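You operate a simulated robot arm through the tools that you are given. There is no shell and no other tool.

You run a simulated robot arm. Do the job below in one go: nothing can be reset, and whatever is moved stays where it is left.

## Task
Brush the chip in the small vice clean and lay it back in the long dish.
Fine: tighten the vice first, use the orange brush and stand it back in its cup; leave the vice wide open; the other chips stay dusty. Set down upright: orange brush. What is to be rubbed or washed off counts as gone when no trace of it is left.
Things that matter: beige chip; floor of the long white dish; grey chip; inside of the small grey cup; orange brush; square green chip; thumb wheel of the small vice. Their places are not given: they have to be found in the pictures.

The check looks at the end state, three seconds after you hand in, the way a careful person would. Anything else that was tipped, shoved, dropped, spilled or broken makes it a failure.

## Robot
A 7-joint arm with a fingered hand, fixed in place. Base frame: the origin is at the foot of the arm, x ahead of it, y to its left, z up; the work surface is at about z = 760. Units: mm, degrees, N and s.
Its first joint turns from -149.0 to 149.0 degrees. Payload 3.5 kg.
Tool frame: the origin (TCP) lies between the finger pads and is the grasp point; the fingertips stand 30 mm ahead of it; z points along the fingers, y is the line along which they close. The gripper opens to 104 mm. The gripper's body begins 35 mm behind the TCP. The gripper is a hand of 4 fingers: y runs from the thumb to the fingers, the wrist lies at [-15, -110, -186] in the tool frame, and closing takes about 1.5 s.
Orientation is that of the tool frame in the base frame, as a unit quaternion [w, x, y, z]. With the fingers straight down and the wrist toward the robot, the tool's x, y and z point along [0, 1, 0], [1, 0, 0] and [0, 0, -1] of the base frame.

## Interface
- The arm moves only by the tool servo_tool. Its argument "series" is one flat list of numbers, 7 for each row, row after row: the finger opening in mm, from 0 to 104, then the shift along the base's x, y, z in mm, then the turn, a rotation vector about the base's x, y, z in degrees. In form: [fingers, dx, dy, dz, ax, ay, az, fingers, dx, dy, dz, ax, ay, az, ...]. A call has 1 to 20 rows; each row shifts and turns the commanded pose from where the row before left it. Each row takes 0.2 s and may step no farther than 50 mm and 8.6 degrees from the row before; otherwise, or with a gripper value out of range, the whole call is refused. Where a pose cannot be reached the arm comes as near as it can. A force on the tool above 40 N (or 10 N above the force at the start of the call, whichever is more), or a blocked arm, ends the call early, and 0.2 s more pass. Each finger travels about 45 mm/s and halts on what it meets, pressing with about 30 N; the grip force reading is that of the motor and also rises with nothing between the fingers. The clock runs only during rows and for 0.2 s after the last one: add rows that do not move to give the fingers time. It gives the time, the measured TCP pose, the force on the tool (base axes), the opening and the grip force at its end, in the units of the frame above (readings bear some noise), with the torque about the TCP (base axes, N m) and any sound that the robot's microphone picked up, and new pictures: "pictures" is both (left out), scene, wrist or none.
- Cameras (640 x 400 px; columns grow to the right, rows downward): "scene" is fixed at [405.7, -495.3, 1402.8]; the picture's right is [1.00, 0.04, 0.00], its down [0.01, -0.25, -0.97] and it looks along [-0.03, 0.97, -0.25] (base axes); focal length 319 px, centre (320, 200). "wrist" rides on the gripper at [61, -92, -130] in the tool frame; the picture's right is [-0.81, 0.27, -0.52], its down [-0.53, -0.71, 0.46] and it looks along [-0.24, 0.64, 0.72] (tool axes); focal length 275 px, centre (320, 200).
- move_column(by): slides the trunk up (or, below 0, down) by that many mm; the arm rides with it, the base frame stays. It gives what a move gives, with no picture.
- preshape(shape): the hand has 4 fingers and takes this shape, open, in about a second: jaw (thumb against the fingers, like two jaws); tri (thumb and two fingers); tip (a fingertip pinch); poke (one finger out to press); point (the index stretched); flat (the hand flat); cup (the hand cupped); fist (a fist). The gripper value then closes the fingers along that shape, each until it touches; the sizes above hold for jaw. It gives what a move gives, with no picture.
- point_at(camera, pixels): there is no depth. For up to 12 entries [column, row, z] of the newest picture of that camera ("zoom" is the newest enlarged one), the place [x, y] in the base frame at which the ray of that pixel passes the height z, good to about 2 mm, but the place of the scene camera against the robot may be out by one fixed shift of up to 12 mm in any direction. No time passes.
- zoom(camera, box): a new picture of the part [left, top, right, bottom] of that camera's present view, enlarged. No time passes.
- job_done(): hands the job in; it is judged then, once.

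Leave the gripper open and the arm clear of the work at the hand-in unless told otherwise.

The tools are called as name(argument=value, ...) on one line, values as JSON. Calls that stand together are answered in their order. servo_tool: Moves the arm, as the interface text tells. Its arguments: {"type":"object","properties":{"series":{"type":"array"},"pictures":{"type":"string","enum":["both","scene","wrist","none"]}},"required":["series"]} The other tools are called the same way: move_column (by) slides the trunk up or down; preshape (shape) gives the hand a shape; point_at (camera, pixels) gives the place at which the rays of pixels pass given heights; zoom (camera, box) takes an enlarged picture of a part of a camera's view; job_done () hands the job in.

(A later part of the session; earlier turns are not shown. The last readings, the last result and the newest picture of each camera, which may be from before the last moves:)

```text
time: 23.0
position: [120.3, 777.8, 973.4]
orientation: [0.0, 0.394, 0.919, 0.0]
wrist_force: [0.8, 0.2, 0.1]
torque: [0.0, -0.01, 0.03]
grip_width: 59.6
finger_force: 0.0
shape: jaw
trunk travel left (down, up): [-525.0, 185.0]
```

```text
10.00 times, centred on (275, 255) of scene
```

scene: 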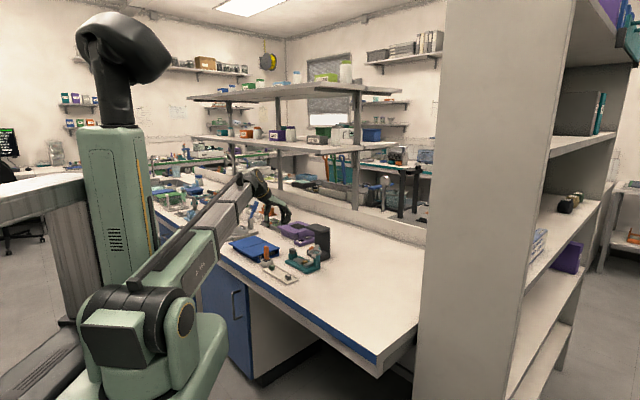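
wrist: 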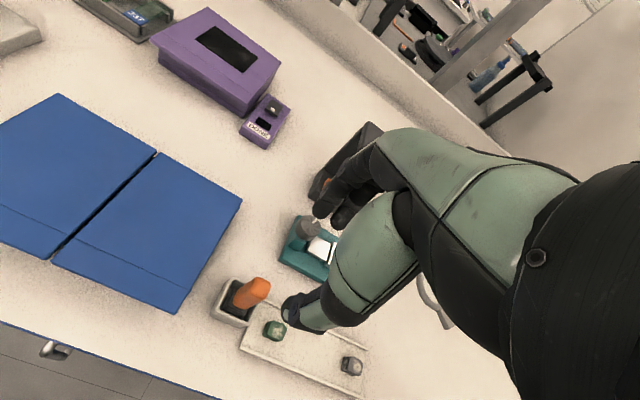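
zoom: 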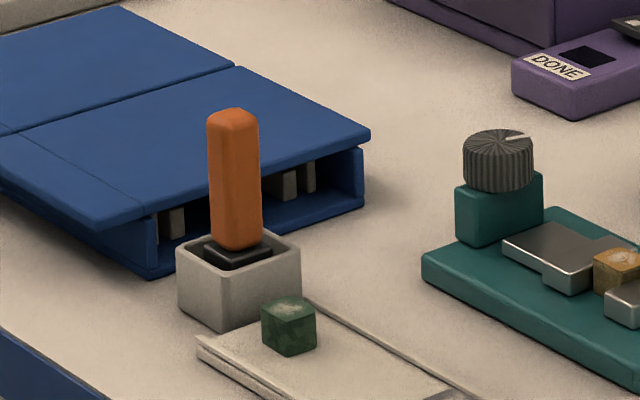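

Handle is square in section, its sides aligned with the 45° axes. I get its height by combining rays.

point_at(camera="wrist", pixels=[[261, 287.5, 880], [261, 287.5, 870], [261, 287.5, 860], [261, 287.5, 850], [261, 287.5, 840], [233, 275.5, 790], [211, 312, 790], [269, 304, 790], [248, 322, 790], [237, 301, 775], [237, 301, 790], [274, 329, 780]])

```text
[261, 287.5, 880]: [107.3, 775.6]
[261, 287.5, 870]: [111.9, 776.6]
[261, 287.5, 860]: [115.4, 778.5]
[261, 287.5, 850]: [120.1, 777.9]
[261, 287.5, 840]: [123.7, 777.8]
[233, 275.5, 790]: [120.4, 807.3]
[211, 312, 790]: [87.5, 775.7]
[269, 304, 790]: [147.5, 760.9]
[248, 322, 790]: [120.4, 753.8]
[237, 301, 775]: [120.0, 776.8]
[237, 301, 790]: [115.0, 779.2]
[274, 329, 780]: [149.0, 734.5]
```

Brush handle: centre ≈(119.5,777.5), about 15 mm square, top ≈852; cup rim ≈787. The blue box and green chip lie lower than my fingertips would (≈796). I descend with the opening at 50 to TCP z≈840 and check.

servo_tool(series=[50, -0.5, 0, -35, 0, 0, 0, 50, 0, 0, -35, 0, 0, 0, 50, 0, 0, -30, 0, 0, 0, 50, 0, 0, -20, 0, 0, 0, 50, 0, 0, -12, 0, 0, 0, 50, 0, 0, 0, 0, 0, 0, 50, 0, 0, 0, 0, 0, 0], pictures="both")

zoom(camera="wrist", box=[240, 180, 400, 320])

zoom(camera="scene", box=[250, 225, 300, 275])

```text
time: 24.6
position: [116.0, 777.1, 840.3]
orientation: [0.0, 0.395, 0.919, 0.0]
wrist_force: [-0.3, 0.0, -0.3]
torque: [-0.02, 0.0, 0.01]
grip_width: 50.4
finger_force: 0.0
shape: jaw
trunk travel left (down, up): [-525.0, 185.0]
```

scene: 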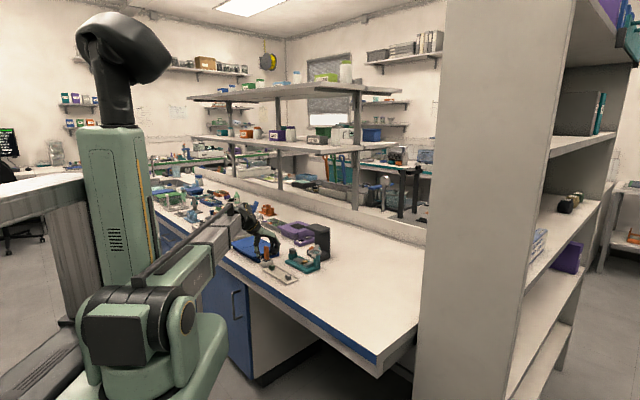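
wrist: 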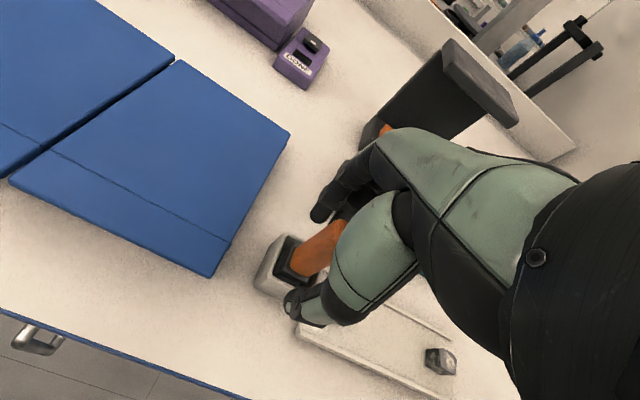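

```text
2.86 times, centred on (320, 250) of wrist
```

zoom: 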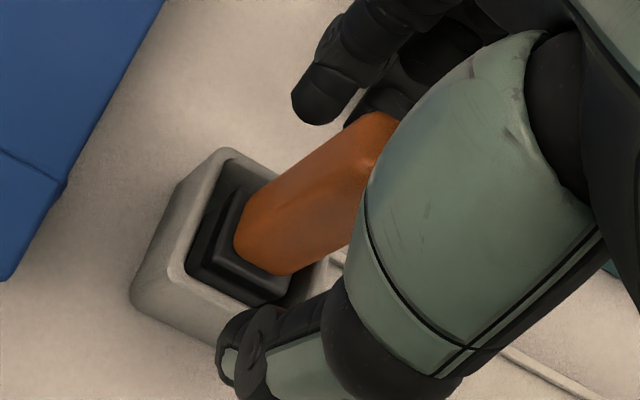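

```text
8.00 times, centred on (275, 250) of scene
```

zoom: 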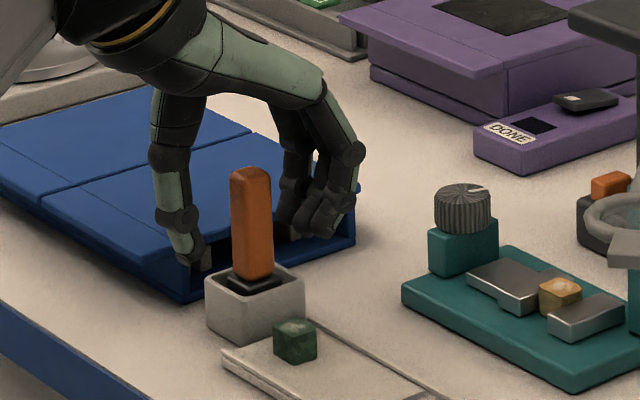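

The handle stands between thumb and fingers. I check its location with the handle's base edges in this view.

point_at(camera="wrist", pixels=[[289, 260, 790], [309, 276, 790], [299, 264, 790], [285.5, 233, 787], [253.5, 283, 787], [323, 295, 787]])

```text
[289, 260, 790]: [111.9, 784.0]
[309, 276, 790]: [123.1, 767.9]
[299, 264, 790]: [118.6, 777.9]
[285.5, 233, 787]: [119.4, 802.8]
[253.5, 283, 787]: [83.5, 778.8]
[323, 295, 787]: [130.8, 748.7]
```

Handle centre ≈(119,778). I shift +2 in x, go down 13 mm (tips ≈797, above the cup rim), and close on the handle.

servo_tool(series=[50, 2, 0, -7, 0, 0, 0, 50, 0, 0, -6, 0, 0, 0, 50, 0, 0, 0, 0, 0, 0, 30, 0, 0, 0, 0, 0, 0, 10, 0, 0, 0, 0, 0, 0, 5, 0, 0, 0, 0, 0, 0, 5, 0, 0, 0, 0, 0, 0, 5, 0, 0, 0, 0, 0, 0, 5, 0, 0, 0, 0, 0, 0], pictures="both")

zoom(camera="wrist", box=[240, 180, 400, 320])

zoom(camera="scene", box=[250, 225, 300, 275])

```text
time: 26.6
position: [120.3, 779.5, 827.8]
orientation: [0.001, 0.395, 0.919, 0.0]
wrist_force: [0.3, -0.1, 0.7]
torque: [0.03, -0.03, -0.01]
grip_width: 13.7
finger_force: 29.7
shape: jaw
trunk travel left (down, up): [-525.0, 185.0]
```

scene: 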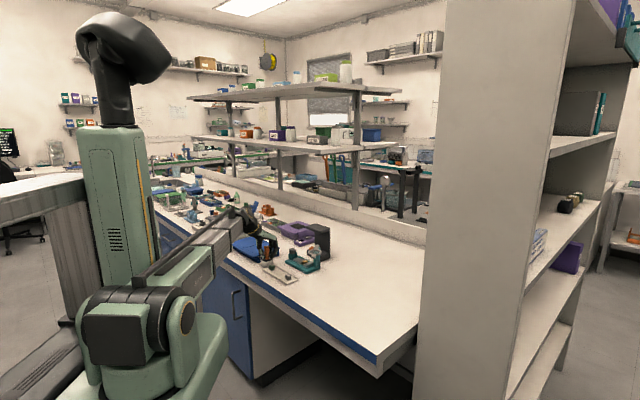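
wrist: 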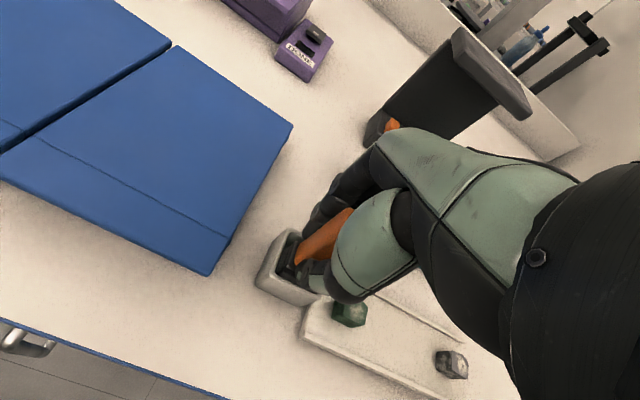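

```text
2.86 times, centred on (320, 250) of wrist
```

zoom: 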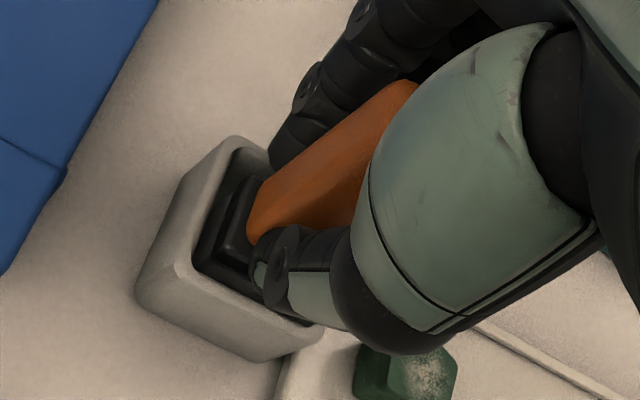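

```text
8.00 times, centred on (275, 250) of scene
```

zoom: 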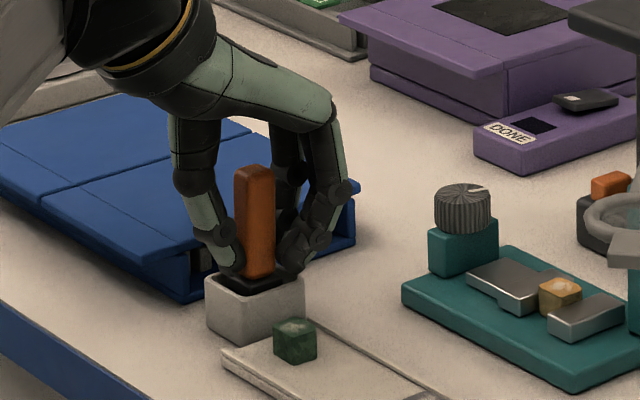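

Held at 13.7 mm, no side load. I lift it slowly, straight up, and check that the cup stays.

servo_tool(series=[5, 0, 0, 6, 0, 0, 0, 5, 0, 0, 10, 0, 0, 0, 5, 0, 0, 15, 0, 0, 0, 5, 0, 0, 15, 0, 0, 0, 5, 0, 0, 15, 0, 0, 0, 5, 0, 0, 15, 0, 0, 0, 5, 0, 0, 0, 0, 0, 0], pictures="both")

zoom(camera="wrist", box=[220, 180, 380, 320])

zoom(camera="scene", box=[250, 225, 300, 275])

```text
time: 28.2
position: [120.3, 781.3, 903.0]
orientation: [-0.001, 0.394, 0.919, 0.0]
wrist_force: [0.1, 0.6, -0.5]
torque: [0.02, 0.0, 0.04]
grip_width: 13.9
finger_force: 29.8
shape: jaw
trunk travel left (down, up): [-525.0, 185.0]
```

scene: 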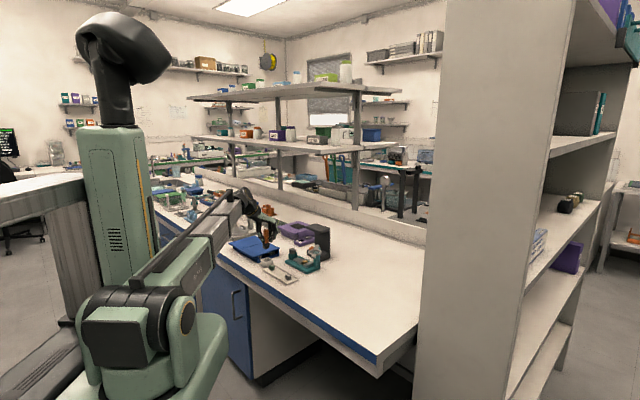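
wrist: 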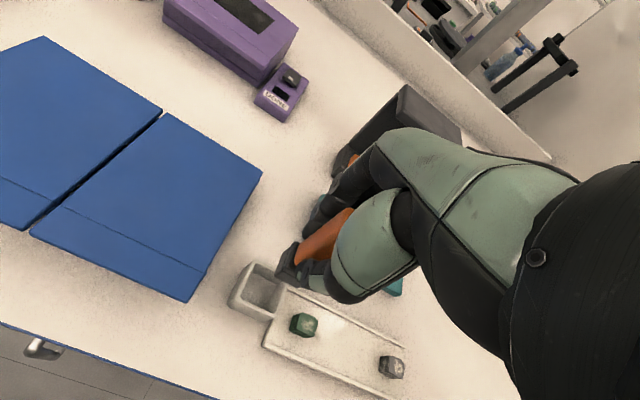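

```text
2.86 times, centred on (300, 250) of wrist
```

zoom: 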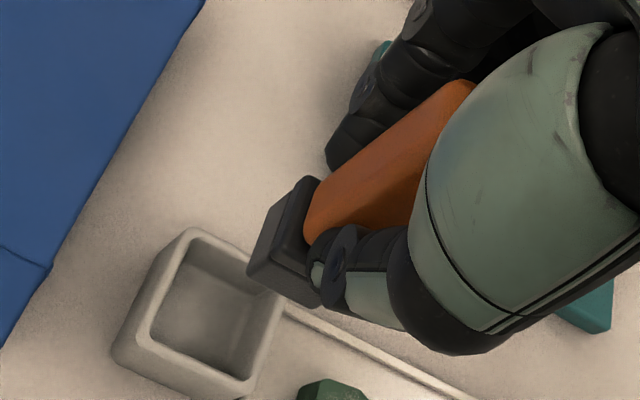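

```text
8.00 times, centred on (275, 250) of scene
```

zoom: 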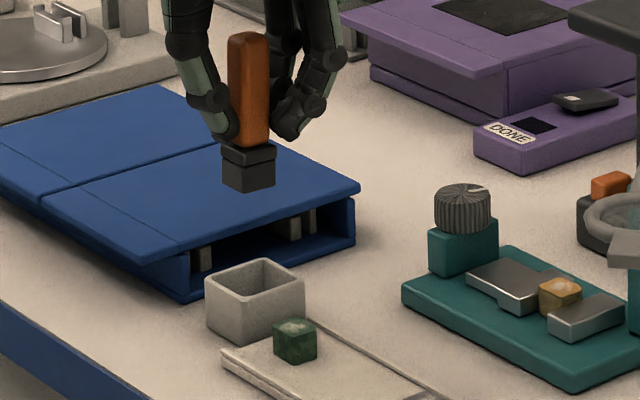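

Brush held firmly, cup stayed put. I note the cup's rim for the return, then raise and travel to above the chip.

point_at(camera="wrist", pixels=[[254.5, 259.8, 787], [287.8, 285, 787], [272, 319.3, 787], [229, 301, 787], [260, 285, 765], [262, 287, 787]])

servo_tool(series=[5, 0, 0, 35, 0, 0, 0, 5, 0, 0, 35, 0, 0, 0, 5, 30, -1, 0, 0, 0, 0, 5, 40, -1, 0, 0, 0, 0, 5, 40, -2, 0, 0, 0, 0, 5, 40, -2, 0, 0, 0, 0, 5, 17, -1, 0, 0, 0, 0, 5, 0, 0, 0, 0, 0, 0, 5, 0, 0, 0, 0, 0, 0], pictures="both")

zoom(camera="wrist", box=[190, 240, 310, 340])

```text
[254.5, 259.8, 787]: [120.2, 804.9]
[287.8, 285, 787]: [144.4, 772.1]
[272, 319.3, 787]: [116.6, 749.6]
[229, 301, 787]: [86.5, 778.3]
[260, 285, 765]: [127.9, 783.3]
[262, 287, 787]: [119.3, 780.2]
```

```text
time: 30.2
position: [285.8, 771.3, 975.8]
orientation: [-0.001, 0.395, 0.919, 0.0]
wrist_force: [-0.5, -0.6, 0.0]
torque: [0.0, 0.0, 0.02]
grip_width: 14.0
finger_force: 30.1
shape: jaw
trunk travel left (down, up): [-525.0, 185.0]
```

scene: 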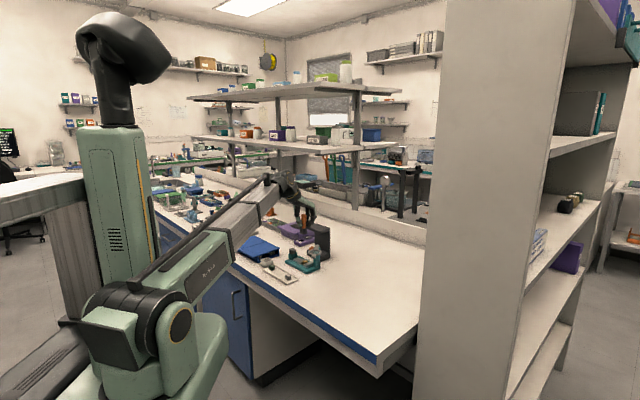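
wrist: 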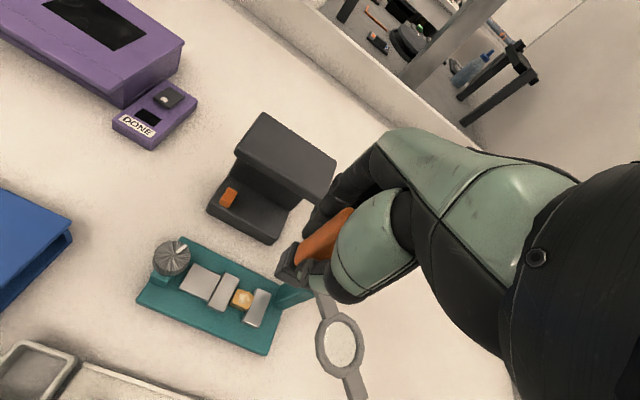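

```text
4.00 times, centred on (250, 290) of wrist
```

zoom: 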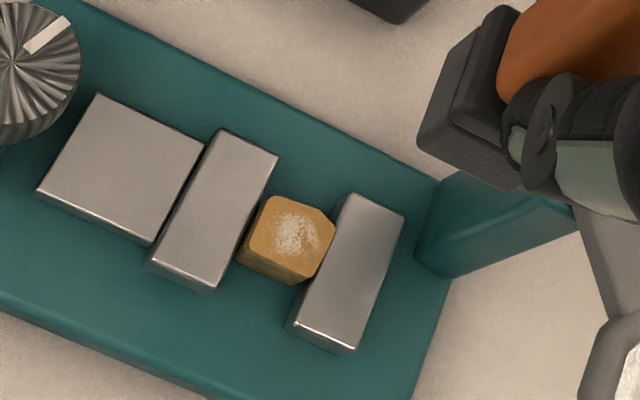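

Chip top is at (243,299) in the wrist picture. I get its place and that of the brush's lower corners.

point_at(camera="wrist", pixels=[[243.25, 298.75, 784], [243.25, 298.75, 780], [243.25, 298.75, 790], [274.3, 277.5, 914], [300, 288, 914], [274.3, 277.5, 910], [300, 288, 910], [170, 245, 816], [289, 242, 914], [331, 340, 860], [137, 307, 765], [266, 352, 765]])

zoom(camera="wrist", box=[260, 220, 340, 300])

zoom(camera="scene", box=[285, 200, 335, 250])

```text
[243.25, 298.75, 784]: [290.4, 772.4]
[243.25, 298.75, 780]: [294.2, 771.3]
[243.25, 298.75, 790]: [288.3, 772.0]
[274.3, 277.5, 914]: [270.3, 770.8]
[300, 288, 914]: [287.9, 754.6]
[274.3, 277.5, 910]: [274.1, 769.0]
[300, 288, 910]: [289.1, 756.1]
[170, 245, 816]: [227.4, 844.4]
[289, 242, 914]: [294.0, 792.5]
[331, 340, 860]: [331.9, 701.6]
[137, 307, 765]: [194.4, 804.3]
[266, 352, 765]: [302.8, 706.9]
```

```text
5.00 times, centred on (300, 260) of wrist
```

zoom: 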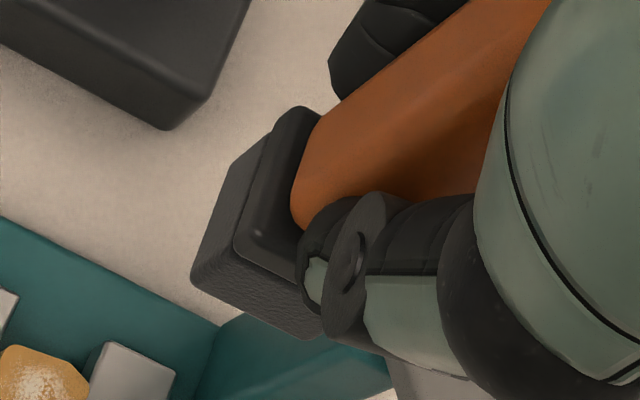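

```text
8.00 times, centred on (310, 225) of scene
```

zoom: 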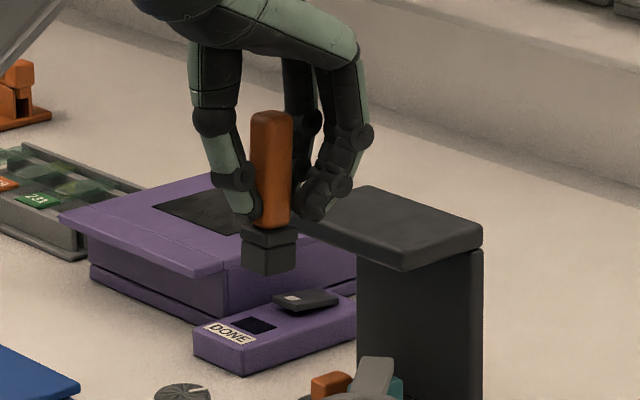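

Brush centre ≈ TCP; chip centre ≈(290.5,772.5), top ≈784. I go down to a brush bottom ~12 mm above the chip (TCP ≈858) and check clearance.

servo_tool(series=[5, 2, 0, -30, 0, 0, 0, 5, 2, 0, -30, 0, 0, 0, 5, 0, 0, -25, 0, 0, 0, 5, 0, 0, -20, 0, 0, 0, 5, 0, 0, -13, 0, 0, 0, 5, 0, 0, 0, 0, 0, 0, 5, 0, 0, 0, 0, 0, 0], pictures="both")

zoom(camera="scene", box=[285, 230, 335, 280])

zoom(camera="wrist", box=[220, 220, 380, 360])

```text
time: 31.8
position: [290.7, 773.7, 857.1]
orientation: [0.0, 0.395, 0.919, 0.0]
wrist_force: [0.7, 0.0, 0.7]
torque: [0.0, -0.01, -0.01]
grip_width: 13.7
finger_force: 30.3
shape: jaw
trunk travel left (down, up): [-525.0, 185.0]
```

scene: 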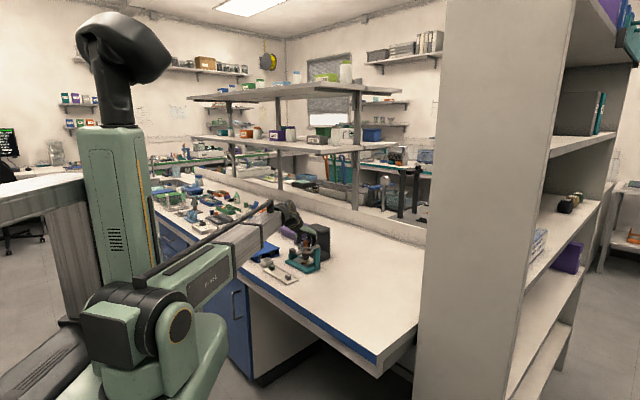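
wrist: 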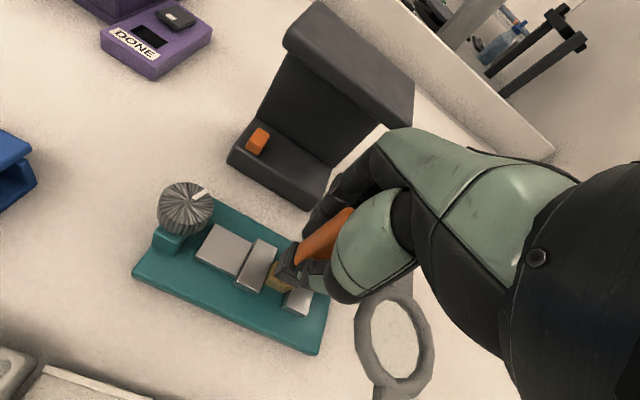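

```text
8.00 times, centred on (310, 255) of scene
```

zoom: 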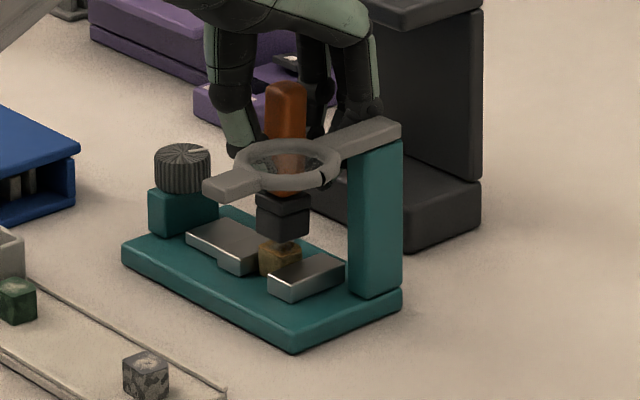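

```text
2.86 times, centred on (300, 290) of wrist
```

zoom: 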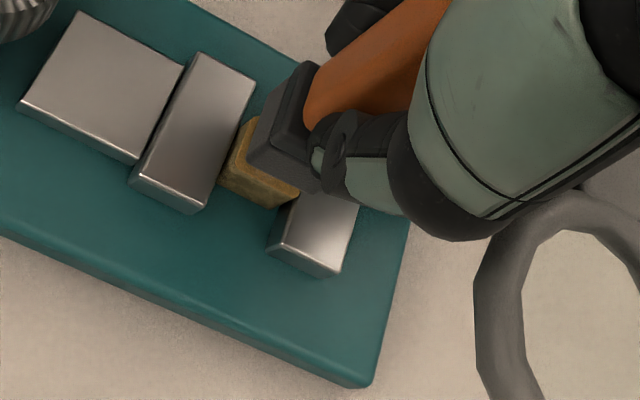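

The magnifier looks different: its ring now appears at (395,345) in the wrist view and in front of the brush in the scene. I measure it before moving on.

point_at(camera="wrist", pixels=[[395, 342, 860], [395, 342, 850], [395, 342, 870], [319, 354, 765], [185, 215, 816], [132, 275, 765]])

point_at(camera="scene", pixels=[[306.25, 250.6, 860], [316.9, 247.5, 860], [314.8, 252.2, 860], [306.25, 250.6, 850], [298, 254, 860]])

zoom(camera="scene", box=[290, 235, 330, 275])

zoom(camera="wrist", box=[320, 240, 480, 400])

```text
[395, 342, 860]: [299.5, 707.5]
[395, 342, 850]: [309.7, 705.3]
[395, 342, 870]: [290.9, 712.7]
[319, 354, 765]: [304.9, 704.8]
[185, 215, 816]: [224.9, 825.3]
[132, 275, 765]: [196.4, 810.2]
```

```text
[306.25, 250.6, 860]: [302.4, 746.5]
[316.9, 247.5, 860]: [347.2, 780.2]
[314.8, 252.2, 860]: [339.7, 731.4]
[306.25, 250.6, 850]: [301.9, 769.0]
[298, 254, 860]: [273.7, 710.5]
```

```text
10.00 times, centred on (310, 255) of scene
```

zoom: 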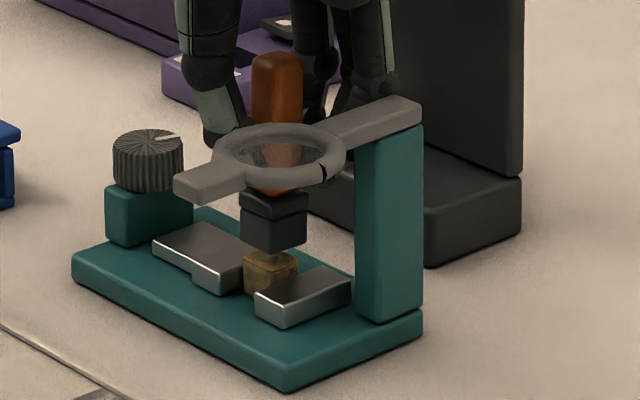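

```text
2.50 times, centred on (400, 320) of wrist
```

zoom: 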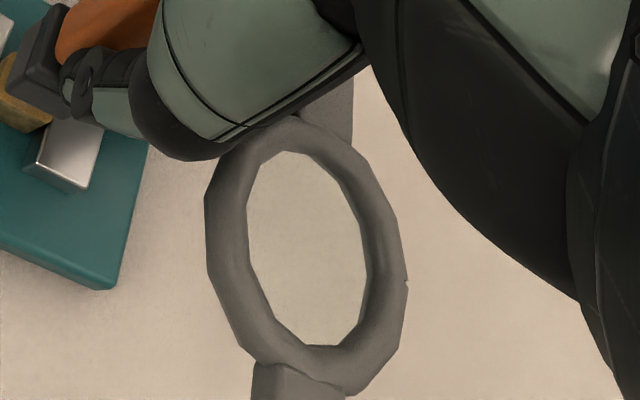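

The magnifier's swing arm has swung some 35° toward the hand (it touched the hand while lowering, without measurable force). I'll have to swing it back afterwards; I have reference pictures of its original place. Now I continue with the brush: lower in small steps watching the force.

servo_tool(series=[5, 0, 0, -2, 0, 0, 0, 5, 0, 0, -2, 0, 0, 0, 5, 0, 0, 0, 0, 0, 0], pictures="scene")

zoom(camera="scene", box=[296, 248, 320, 272])

```text
time: 32.6
position: [290.8, 772.8, 851.3]
orientation: [0.0, 0.395, 0.919, 0.0]
wrist_force: [-1.0, 2.3, -0.1]
torque: [0.02, -0.03, 0.01]
grip_width: 13.9
finger_force: 30.0
shape: jaw
trunk travel left (down, up): [-525.0, 185.0]
```

scene: 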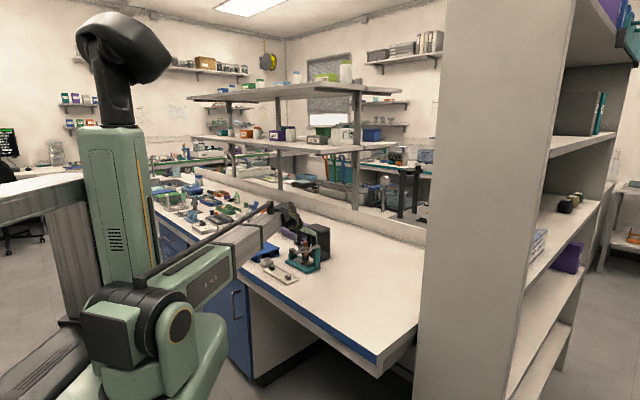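

```text
16.00 times, centred on (308, 260) of scene
```

zoom: 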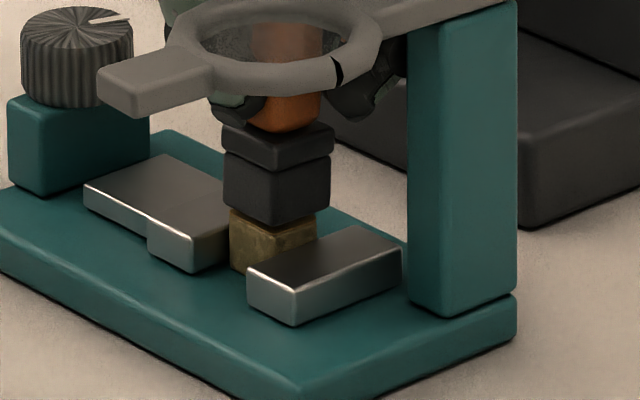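

Brush face is nearly on the chip. Down 1 mm at a time.

servo_tool(series=[5, 0, 0, -1, 0, 0, 0, 5, 0, 0, -1, 0, 0, 0, 5, 0, 0, 0, 0, 0, 0], pictures="none")

servo_tool(series=[5, 0, 0, -1, 0, 0, 0, 5, 0, 0, -1, 0, 0, 0, 5, 0, 0, 0, 0, 0, 0], pictures="scene")

zoom(camera="scene", box=[296, 248, 320, 272])

```text
time: 33.4
position: [289.5, 771.6, 850.5]
orientation: [-0.001, 0.394, 0.919, 0.0]
wrist_force: [-0.8, 0.9, 2.1]
torque: [-0.04, -0.07, 0.06]
grip_width: 13.7
finger_force: 29.9
shape: jaw
trunk travel left (down, up): [-525.0, 185.0]
```

```text
time: 34.2
position: [289.4, 771.5, 849.5]
orientation: [0.001, 0.394, 0.919, 0.001]
wrist_force: [0.1, 1.5, 10.7]
torque: [0.04, -0.11, 0.09]
grip_width: 14.1
finger_force: 30.3
shape: jaw
trunk travel left (down, up): [-525.0, 185.0]
```

scene: 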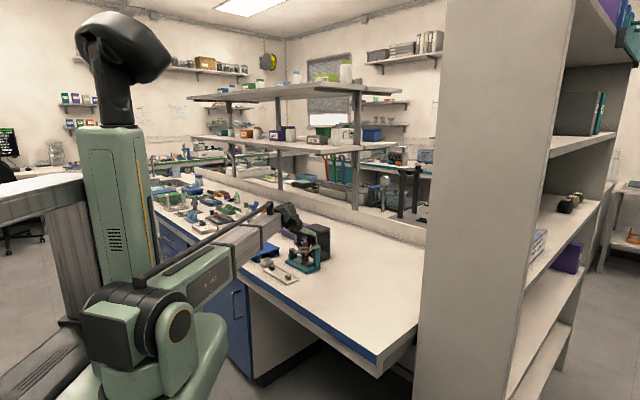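

```text
16.00 times, centred on (308, 260) of scene
```

zoom: 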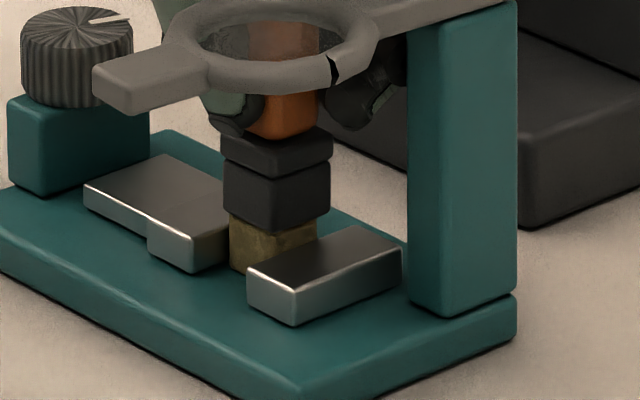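

Contact: 10.7 N downward — a bit firm. I ease up 1 mm and make brushing strokes along v (parallel to the jaws), then along u.

servo_tool(series=[5, 0, 0, 1, 0, 0, 0, 5, 3, 3, 0, 0, 0, 0, 5, 3, 3, 0, 0, 0, 0, 5, -4, -4, 0, 0, 0, 0, 5, -4, -4, 0, 0, 0, 0, 5, -4, -4, 0, 0, 0, 0, 5, 4, 4, 0, 0, 0, 0, 5, 4, 4, 0, 0, 0, 0, 5, 4, 4, 0, 0, 0, 0, 5, -4, -4, 0, 0, 0, 0, 5, -4, -4, 0, 0, 0, 0, 5, -4, -4, 0, 0, 0, 0, 5, 3, 3, 0, 0, 0, 0, 5, 3, 3, 0, 0, 0, 0, 5, 0, 0, 0, 0, 0, 0], pictures="scene")

zoom(camera="scene", box=[296, 248, 320, 272])

```text
time: 37.4
position: [290.8, 769.5, 848.9]
orientation: [0.0, 0.395, 0.919, 0.001]
wrist_force: [-7.2, 2.1, 6.9]
torque: [-0.07, -0.02, 0.02]
grip_width: 13.9
finger_force: 30.1
shape: jaw
trunk travel left (down, up): [-525.0, 185.0]
```

scene: 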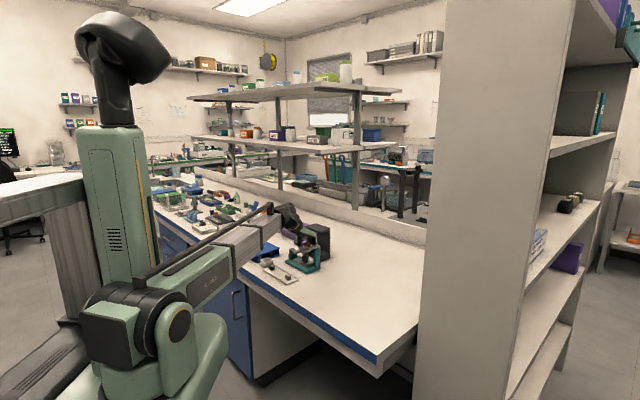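

```text
16.00 times, centred on (308, 260) of scene
```

zoom: 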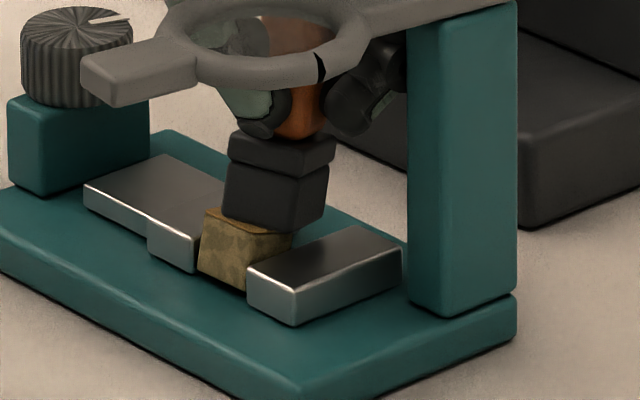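

The chip has been dragged along −v and tilted, and the brush tilted in the grip too: the pressing was too strong. I lift off gently and inspect.

servo_tool(series=[5, 0, 0, 2, 0, 0, 0, 5, 0, 0, 3, 0, 0, 0, 5, 0, 0, 5, 0, 0, 0, 5, 0, 0, 5, 0, 0, 0, 5, 0, 0, 0, 0, 0, 0], pictures="both")

zoom(camera="scene", box=[296, 248, 320, 272])

zoom(camera="wrist", box=[230, 230, 330, 330])

```text
time: 38.6
position: [289.8, 772.5, 864.7]
orientation: [-0.001, 0.395, 0.919, 0.0]
wrist_force: [-0.5, 0.8, -0.9]
torque: [0.01, -0.01, 0.03]
grip_width: 13.8
finger_force: 30.3
shape: jaw
trunk travel left (down, up): [-525.0, 185.0]
```

scene: 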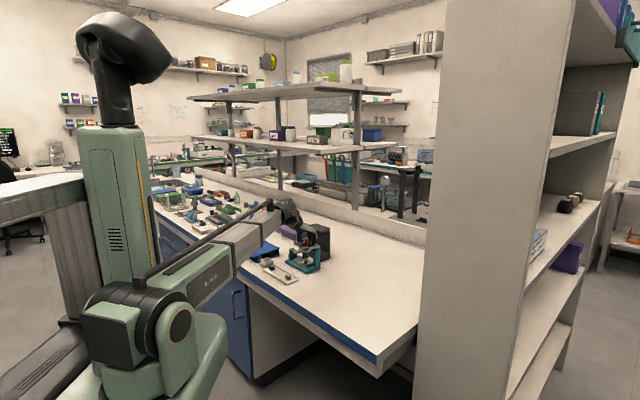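
wrist: 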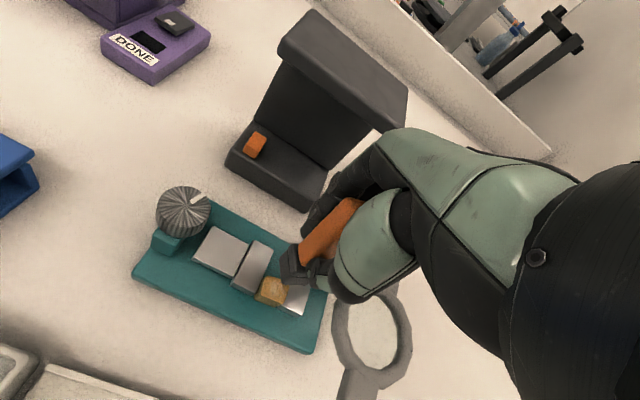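

```text
16.00 times, centred on (308, 260) of scene
```

zoom: 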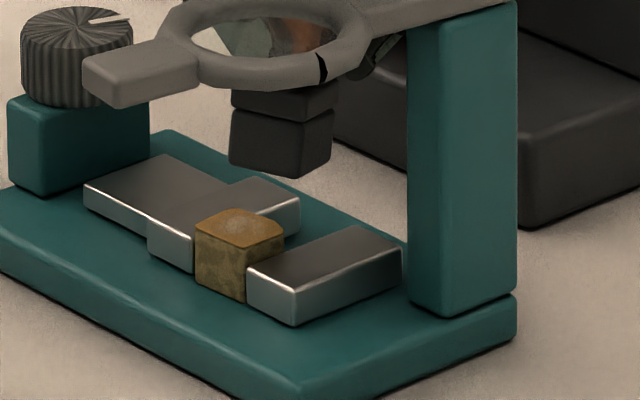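

```text
4.00 times, centred on (280, 280) of wrist
```

zoom: 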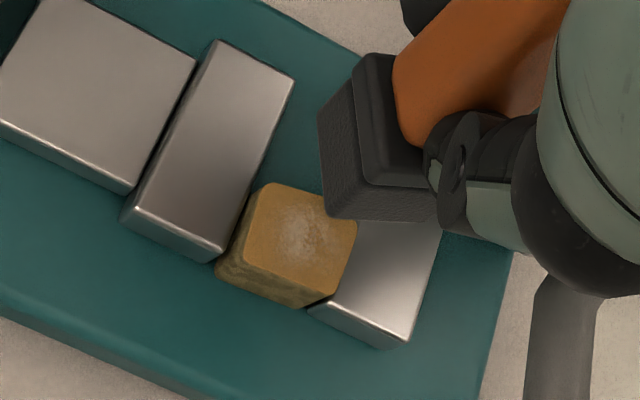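

The chip slid ~9 mm to the −v end of the jaws but stands upright between them, and its dust is fainter. I look at the brush's tilt.

zoom(camera="scene", box=[290, 238, 322, 262])

zoom(camera="wrist", box=[260, 180, 360, 310])

point_at(camera="wrist", pixels=[[273, 288, 784], [262, 282, 784], [254, 292, 770], [277, 307, 770]])

```text
16.00 times, centred on (306, 250) of scene
```

zoom: 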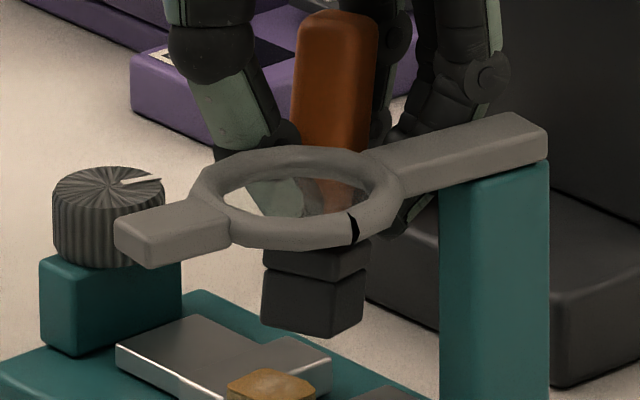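

```text
3.08 times, centred on (310, 245) of wrist
```

zoom: 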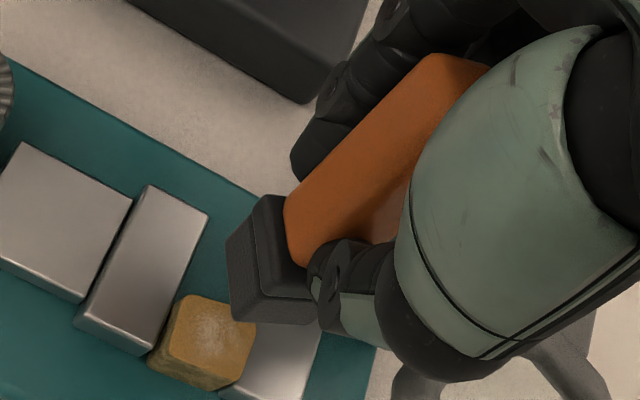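

```text
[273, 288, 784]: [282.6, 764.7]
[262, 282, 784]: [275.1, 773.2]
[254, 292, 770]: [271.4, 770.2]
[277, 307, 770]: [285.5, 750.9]
```

The brush is tilted ~5° in the grip (its foot shifted toward −u). The chip's now at about (282.6,764.7). I'll recentre over it and use light, u-directed strokes (against the jaws, so it can't be dragged).

servo_tool(series=[5, -2, -5, 0, 0, 0, 0, 5, -2, -5, -3, 0, 0, 0, 5, 0, 0, -3, 0, 0, 0, 5, 0, 0, -2, 0, 0, 0, 5, 0, 0, -2, 0, 0, 0, 5, 0, 0, 0, 0, 0, 0], pictures="both")

zoom(camera="scene", box=[294, 246, 318, 270])

zoom(camera="wrist", box=[230, 220, 350, 340])

```text
time: 40.0
position: [283.8, 762.7, 856.5]
orientation: [0.0, 0.394, 0.919, 0.001]
wrist_force: [-14.6, 8.0, 12.7]
torque: [-0.11, -0.79, 0.38]
grip_width: 13.4
finger_force: 29.7
shape: jaw
trunk travel left (down, up): [-525.0, 185.0]
```

scene: 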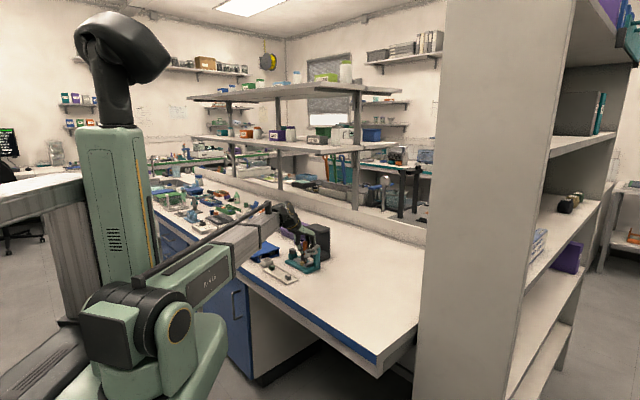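
wrist: 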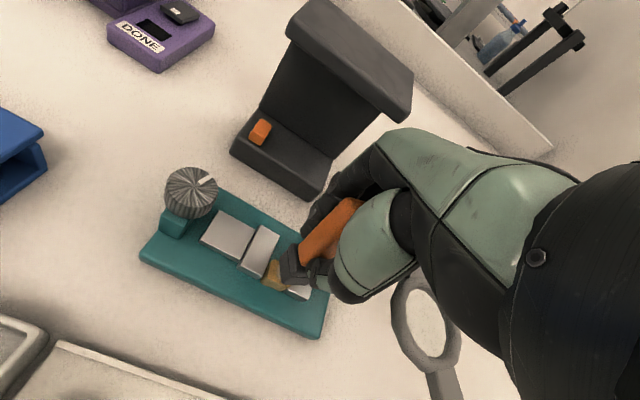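

```text
16.00 times, centred on (306, 258) of scene
```

zoom: 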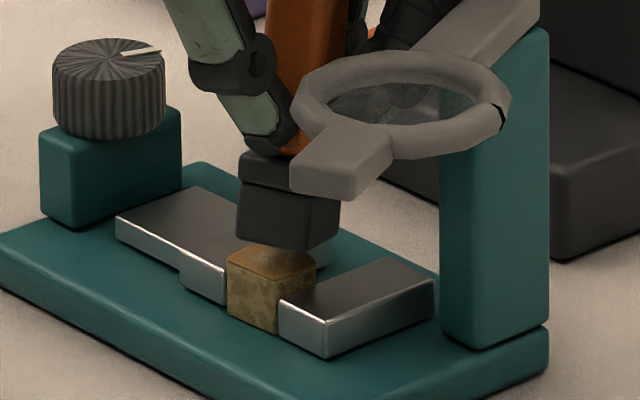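

```text
3.33 times, centred on (290, 280) of wrist
```

zoom: 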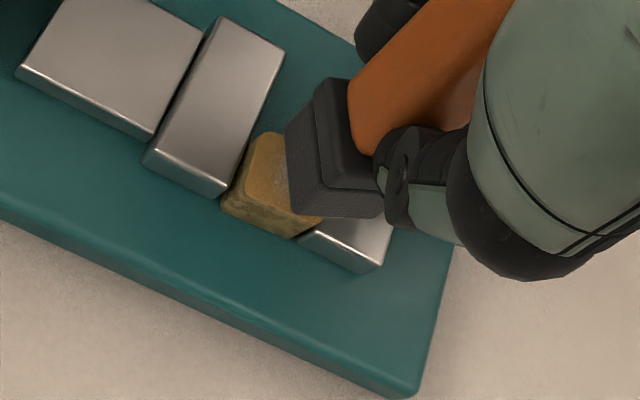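

The force reading (−14.6, 8, 12.7) with torque shows the hand's +u side is pressing on the magnifier arm or post, not the chip. I raise straight away.

servo_tool(series=[5, 0, 0, 5, 0, 0, 0, 5, 0, 0, 10, 0, 0, 0, 5, 0, 0, 15, 0, 0, 0, 5, 0, 0, 0, 0, 0, 0], pictures="both")

zoom(camera="scene", box=[285, 225, 335, 275])

zoom(camera="wrist", box=[220, 220, 480, 400])

```text
time: 41.0
position: [288.1, 761.3, 884.8]
orientation: [0.001, 0.396, 0.918, -0.001]
wrist_force: [0.3, -0.2, -0.2]
torque: [-0.02, 0.0, 0.02]
grip_width: 13.6
finger_force: 29.9
shape: jaw
trunk travel left (down, up): [-525.0, 185.0]
```

scene: 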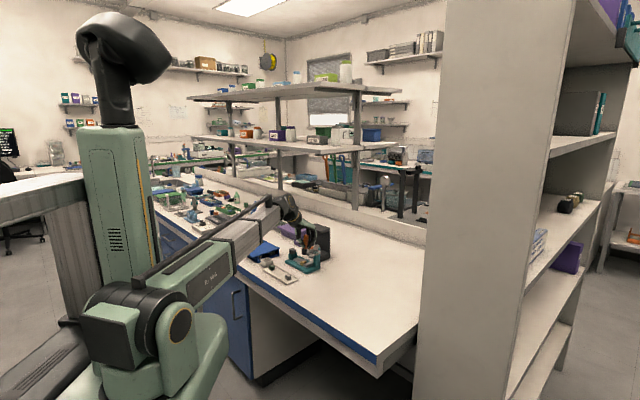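
wrist: 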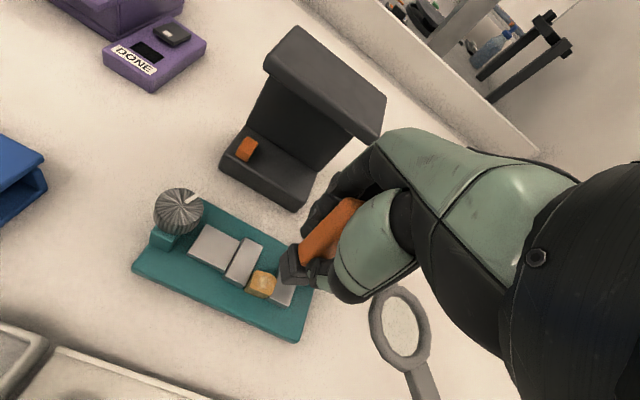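

```text
8.00 times, centred on (310, 250) of scene
```

zoom: 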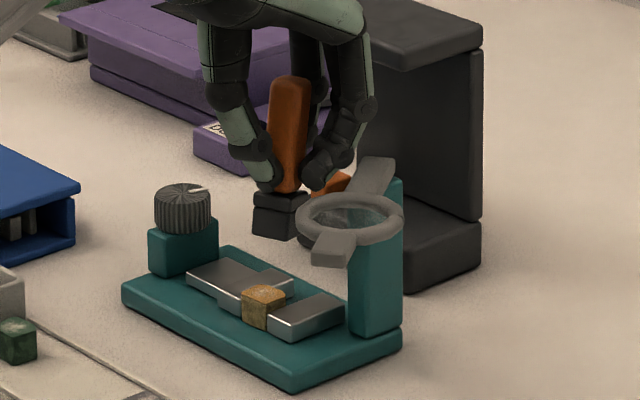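

```text
2.22 times, centred on (350, 310) of wrist
```

zoom: 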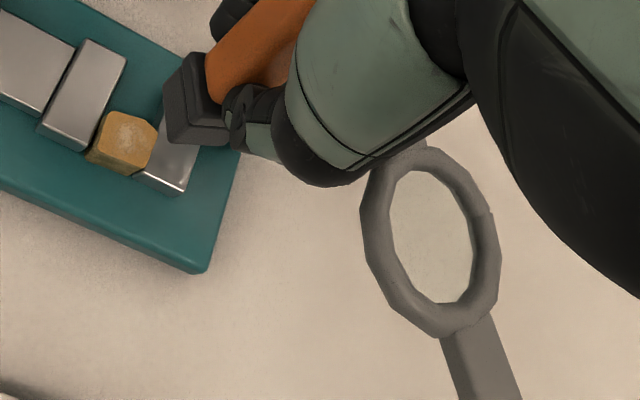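

The magnifier has swung back to almost its original position. The three-finger side of the hand is what strikes the post/arm on its +u side. So I'll rise to z≈940 and turn the hand to azimuth ~104°, which puts the fingers on the far side, away from the post, and untilt the brush by 5°.

servo_tool(series=[5, 0, 0, 30, 0, 0, 0, 5, 0, 0, 30, 0, 0, 0, 5, 0, 0, 0, 0, 0, 7.5, 5, 0, 0, 0, 0, 0, 7.5, 5, 0, 0, 0, 0, 0, 7.5, 5, 0, 0, 0, 0, 0, 7.5, 5, 0, 0, 0, 0, 0, 7.5, 5, 0, 0, 0, 0, 0, 7.5, 5, 0, 0, 0, 0, 0, 7.5, 5, 0, 0, 0, 0, 0, 7.5, 5, 0, 0, 0, 1.2, -4.85, 0, 5, 0, 0, 0, 0, 0, 0], pictures="both")

zoom(camera="scene", box=[285, 215, 335, 275])

zoom(camera="wrist", box=[220, 180, 420, 400])

```text
time: 43.6
position: [286.9, 762.0, 943.8]
orientation: [0.044, -0.117, 0.992, 0.005]
wrist_force: [0.4, 0.8, -0.5]
torque: [-0.01, 0.0, 0.01]
grip_width: 13.5
finger_force: 29.6
shape: jaw
trunk travel left (down, up): [-525.0, 185.0]
```

scene: 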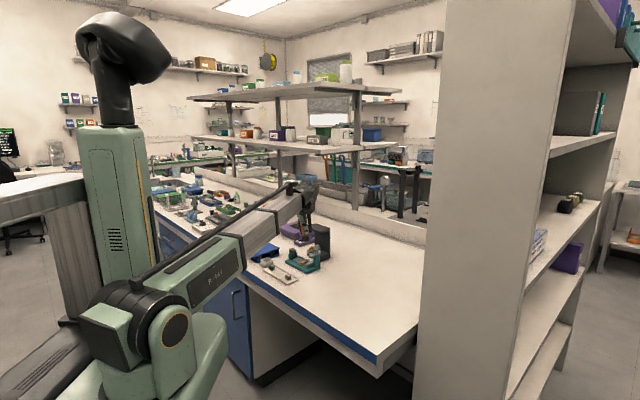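
wrist: 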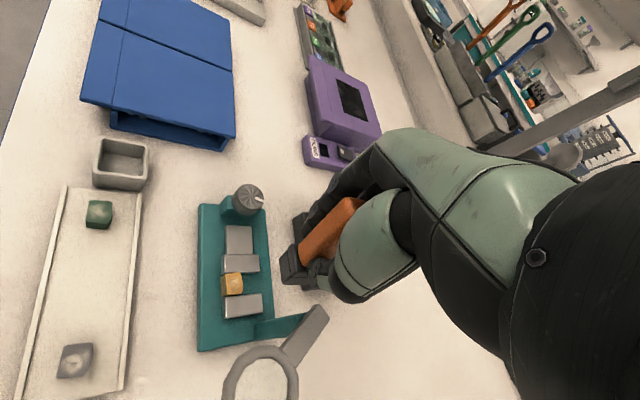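

```text
6.67 times, centred on (310, 245) of scene
```

zoom: 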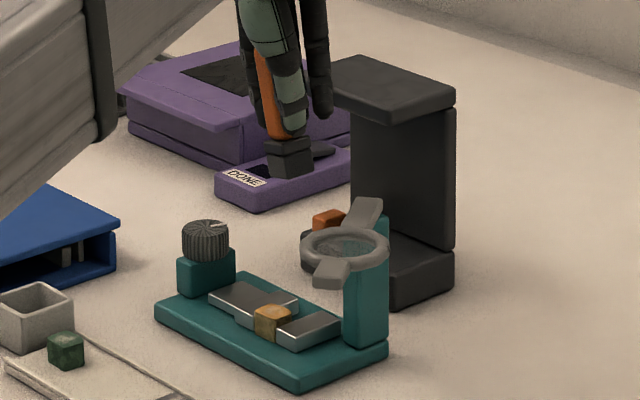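

```text
1.82 times, centred on (320, 290) of wrist
```

zoom: 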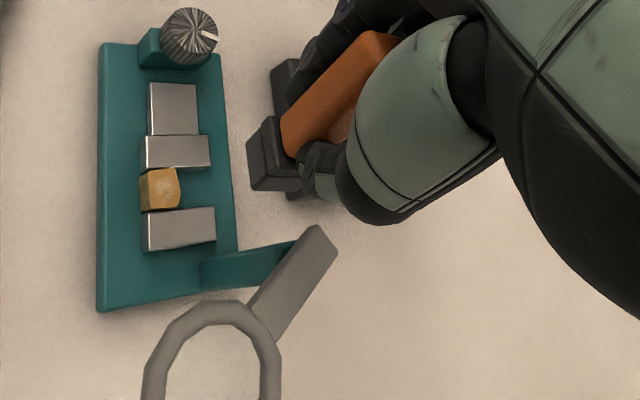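

The brush looks tilted now; I zoom in closer to judge.

zoom(camera="scene", box=[295, 205, 325, 245])

zoom(camera="wrist", box=[270, 180, 370, 300])

```text
10.00 times, centred on (310, 225) of scene
```

zoom: 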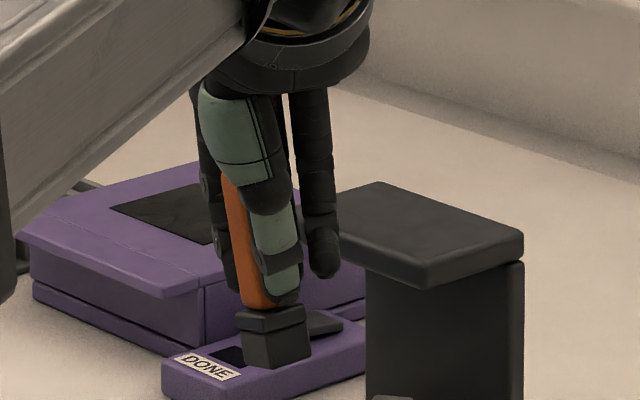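

```text
3.33 times, centred on (320, 240) of wrist
```

zoom: 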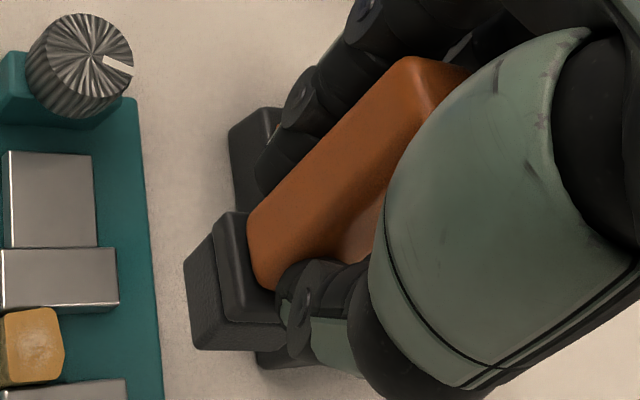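

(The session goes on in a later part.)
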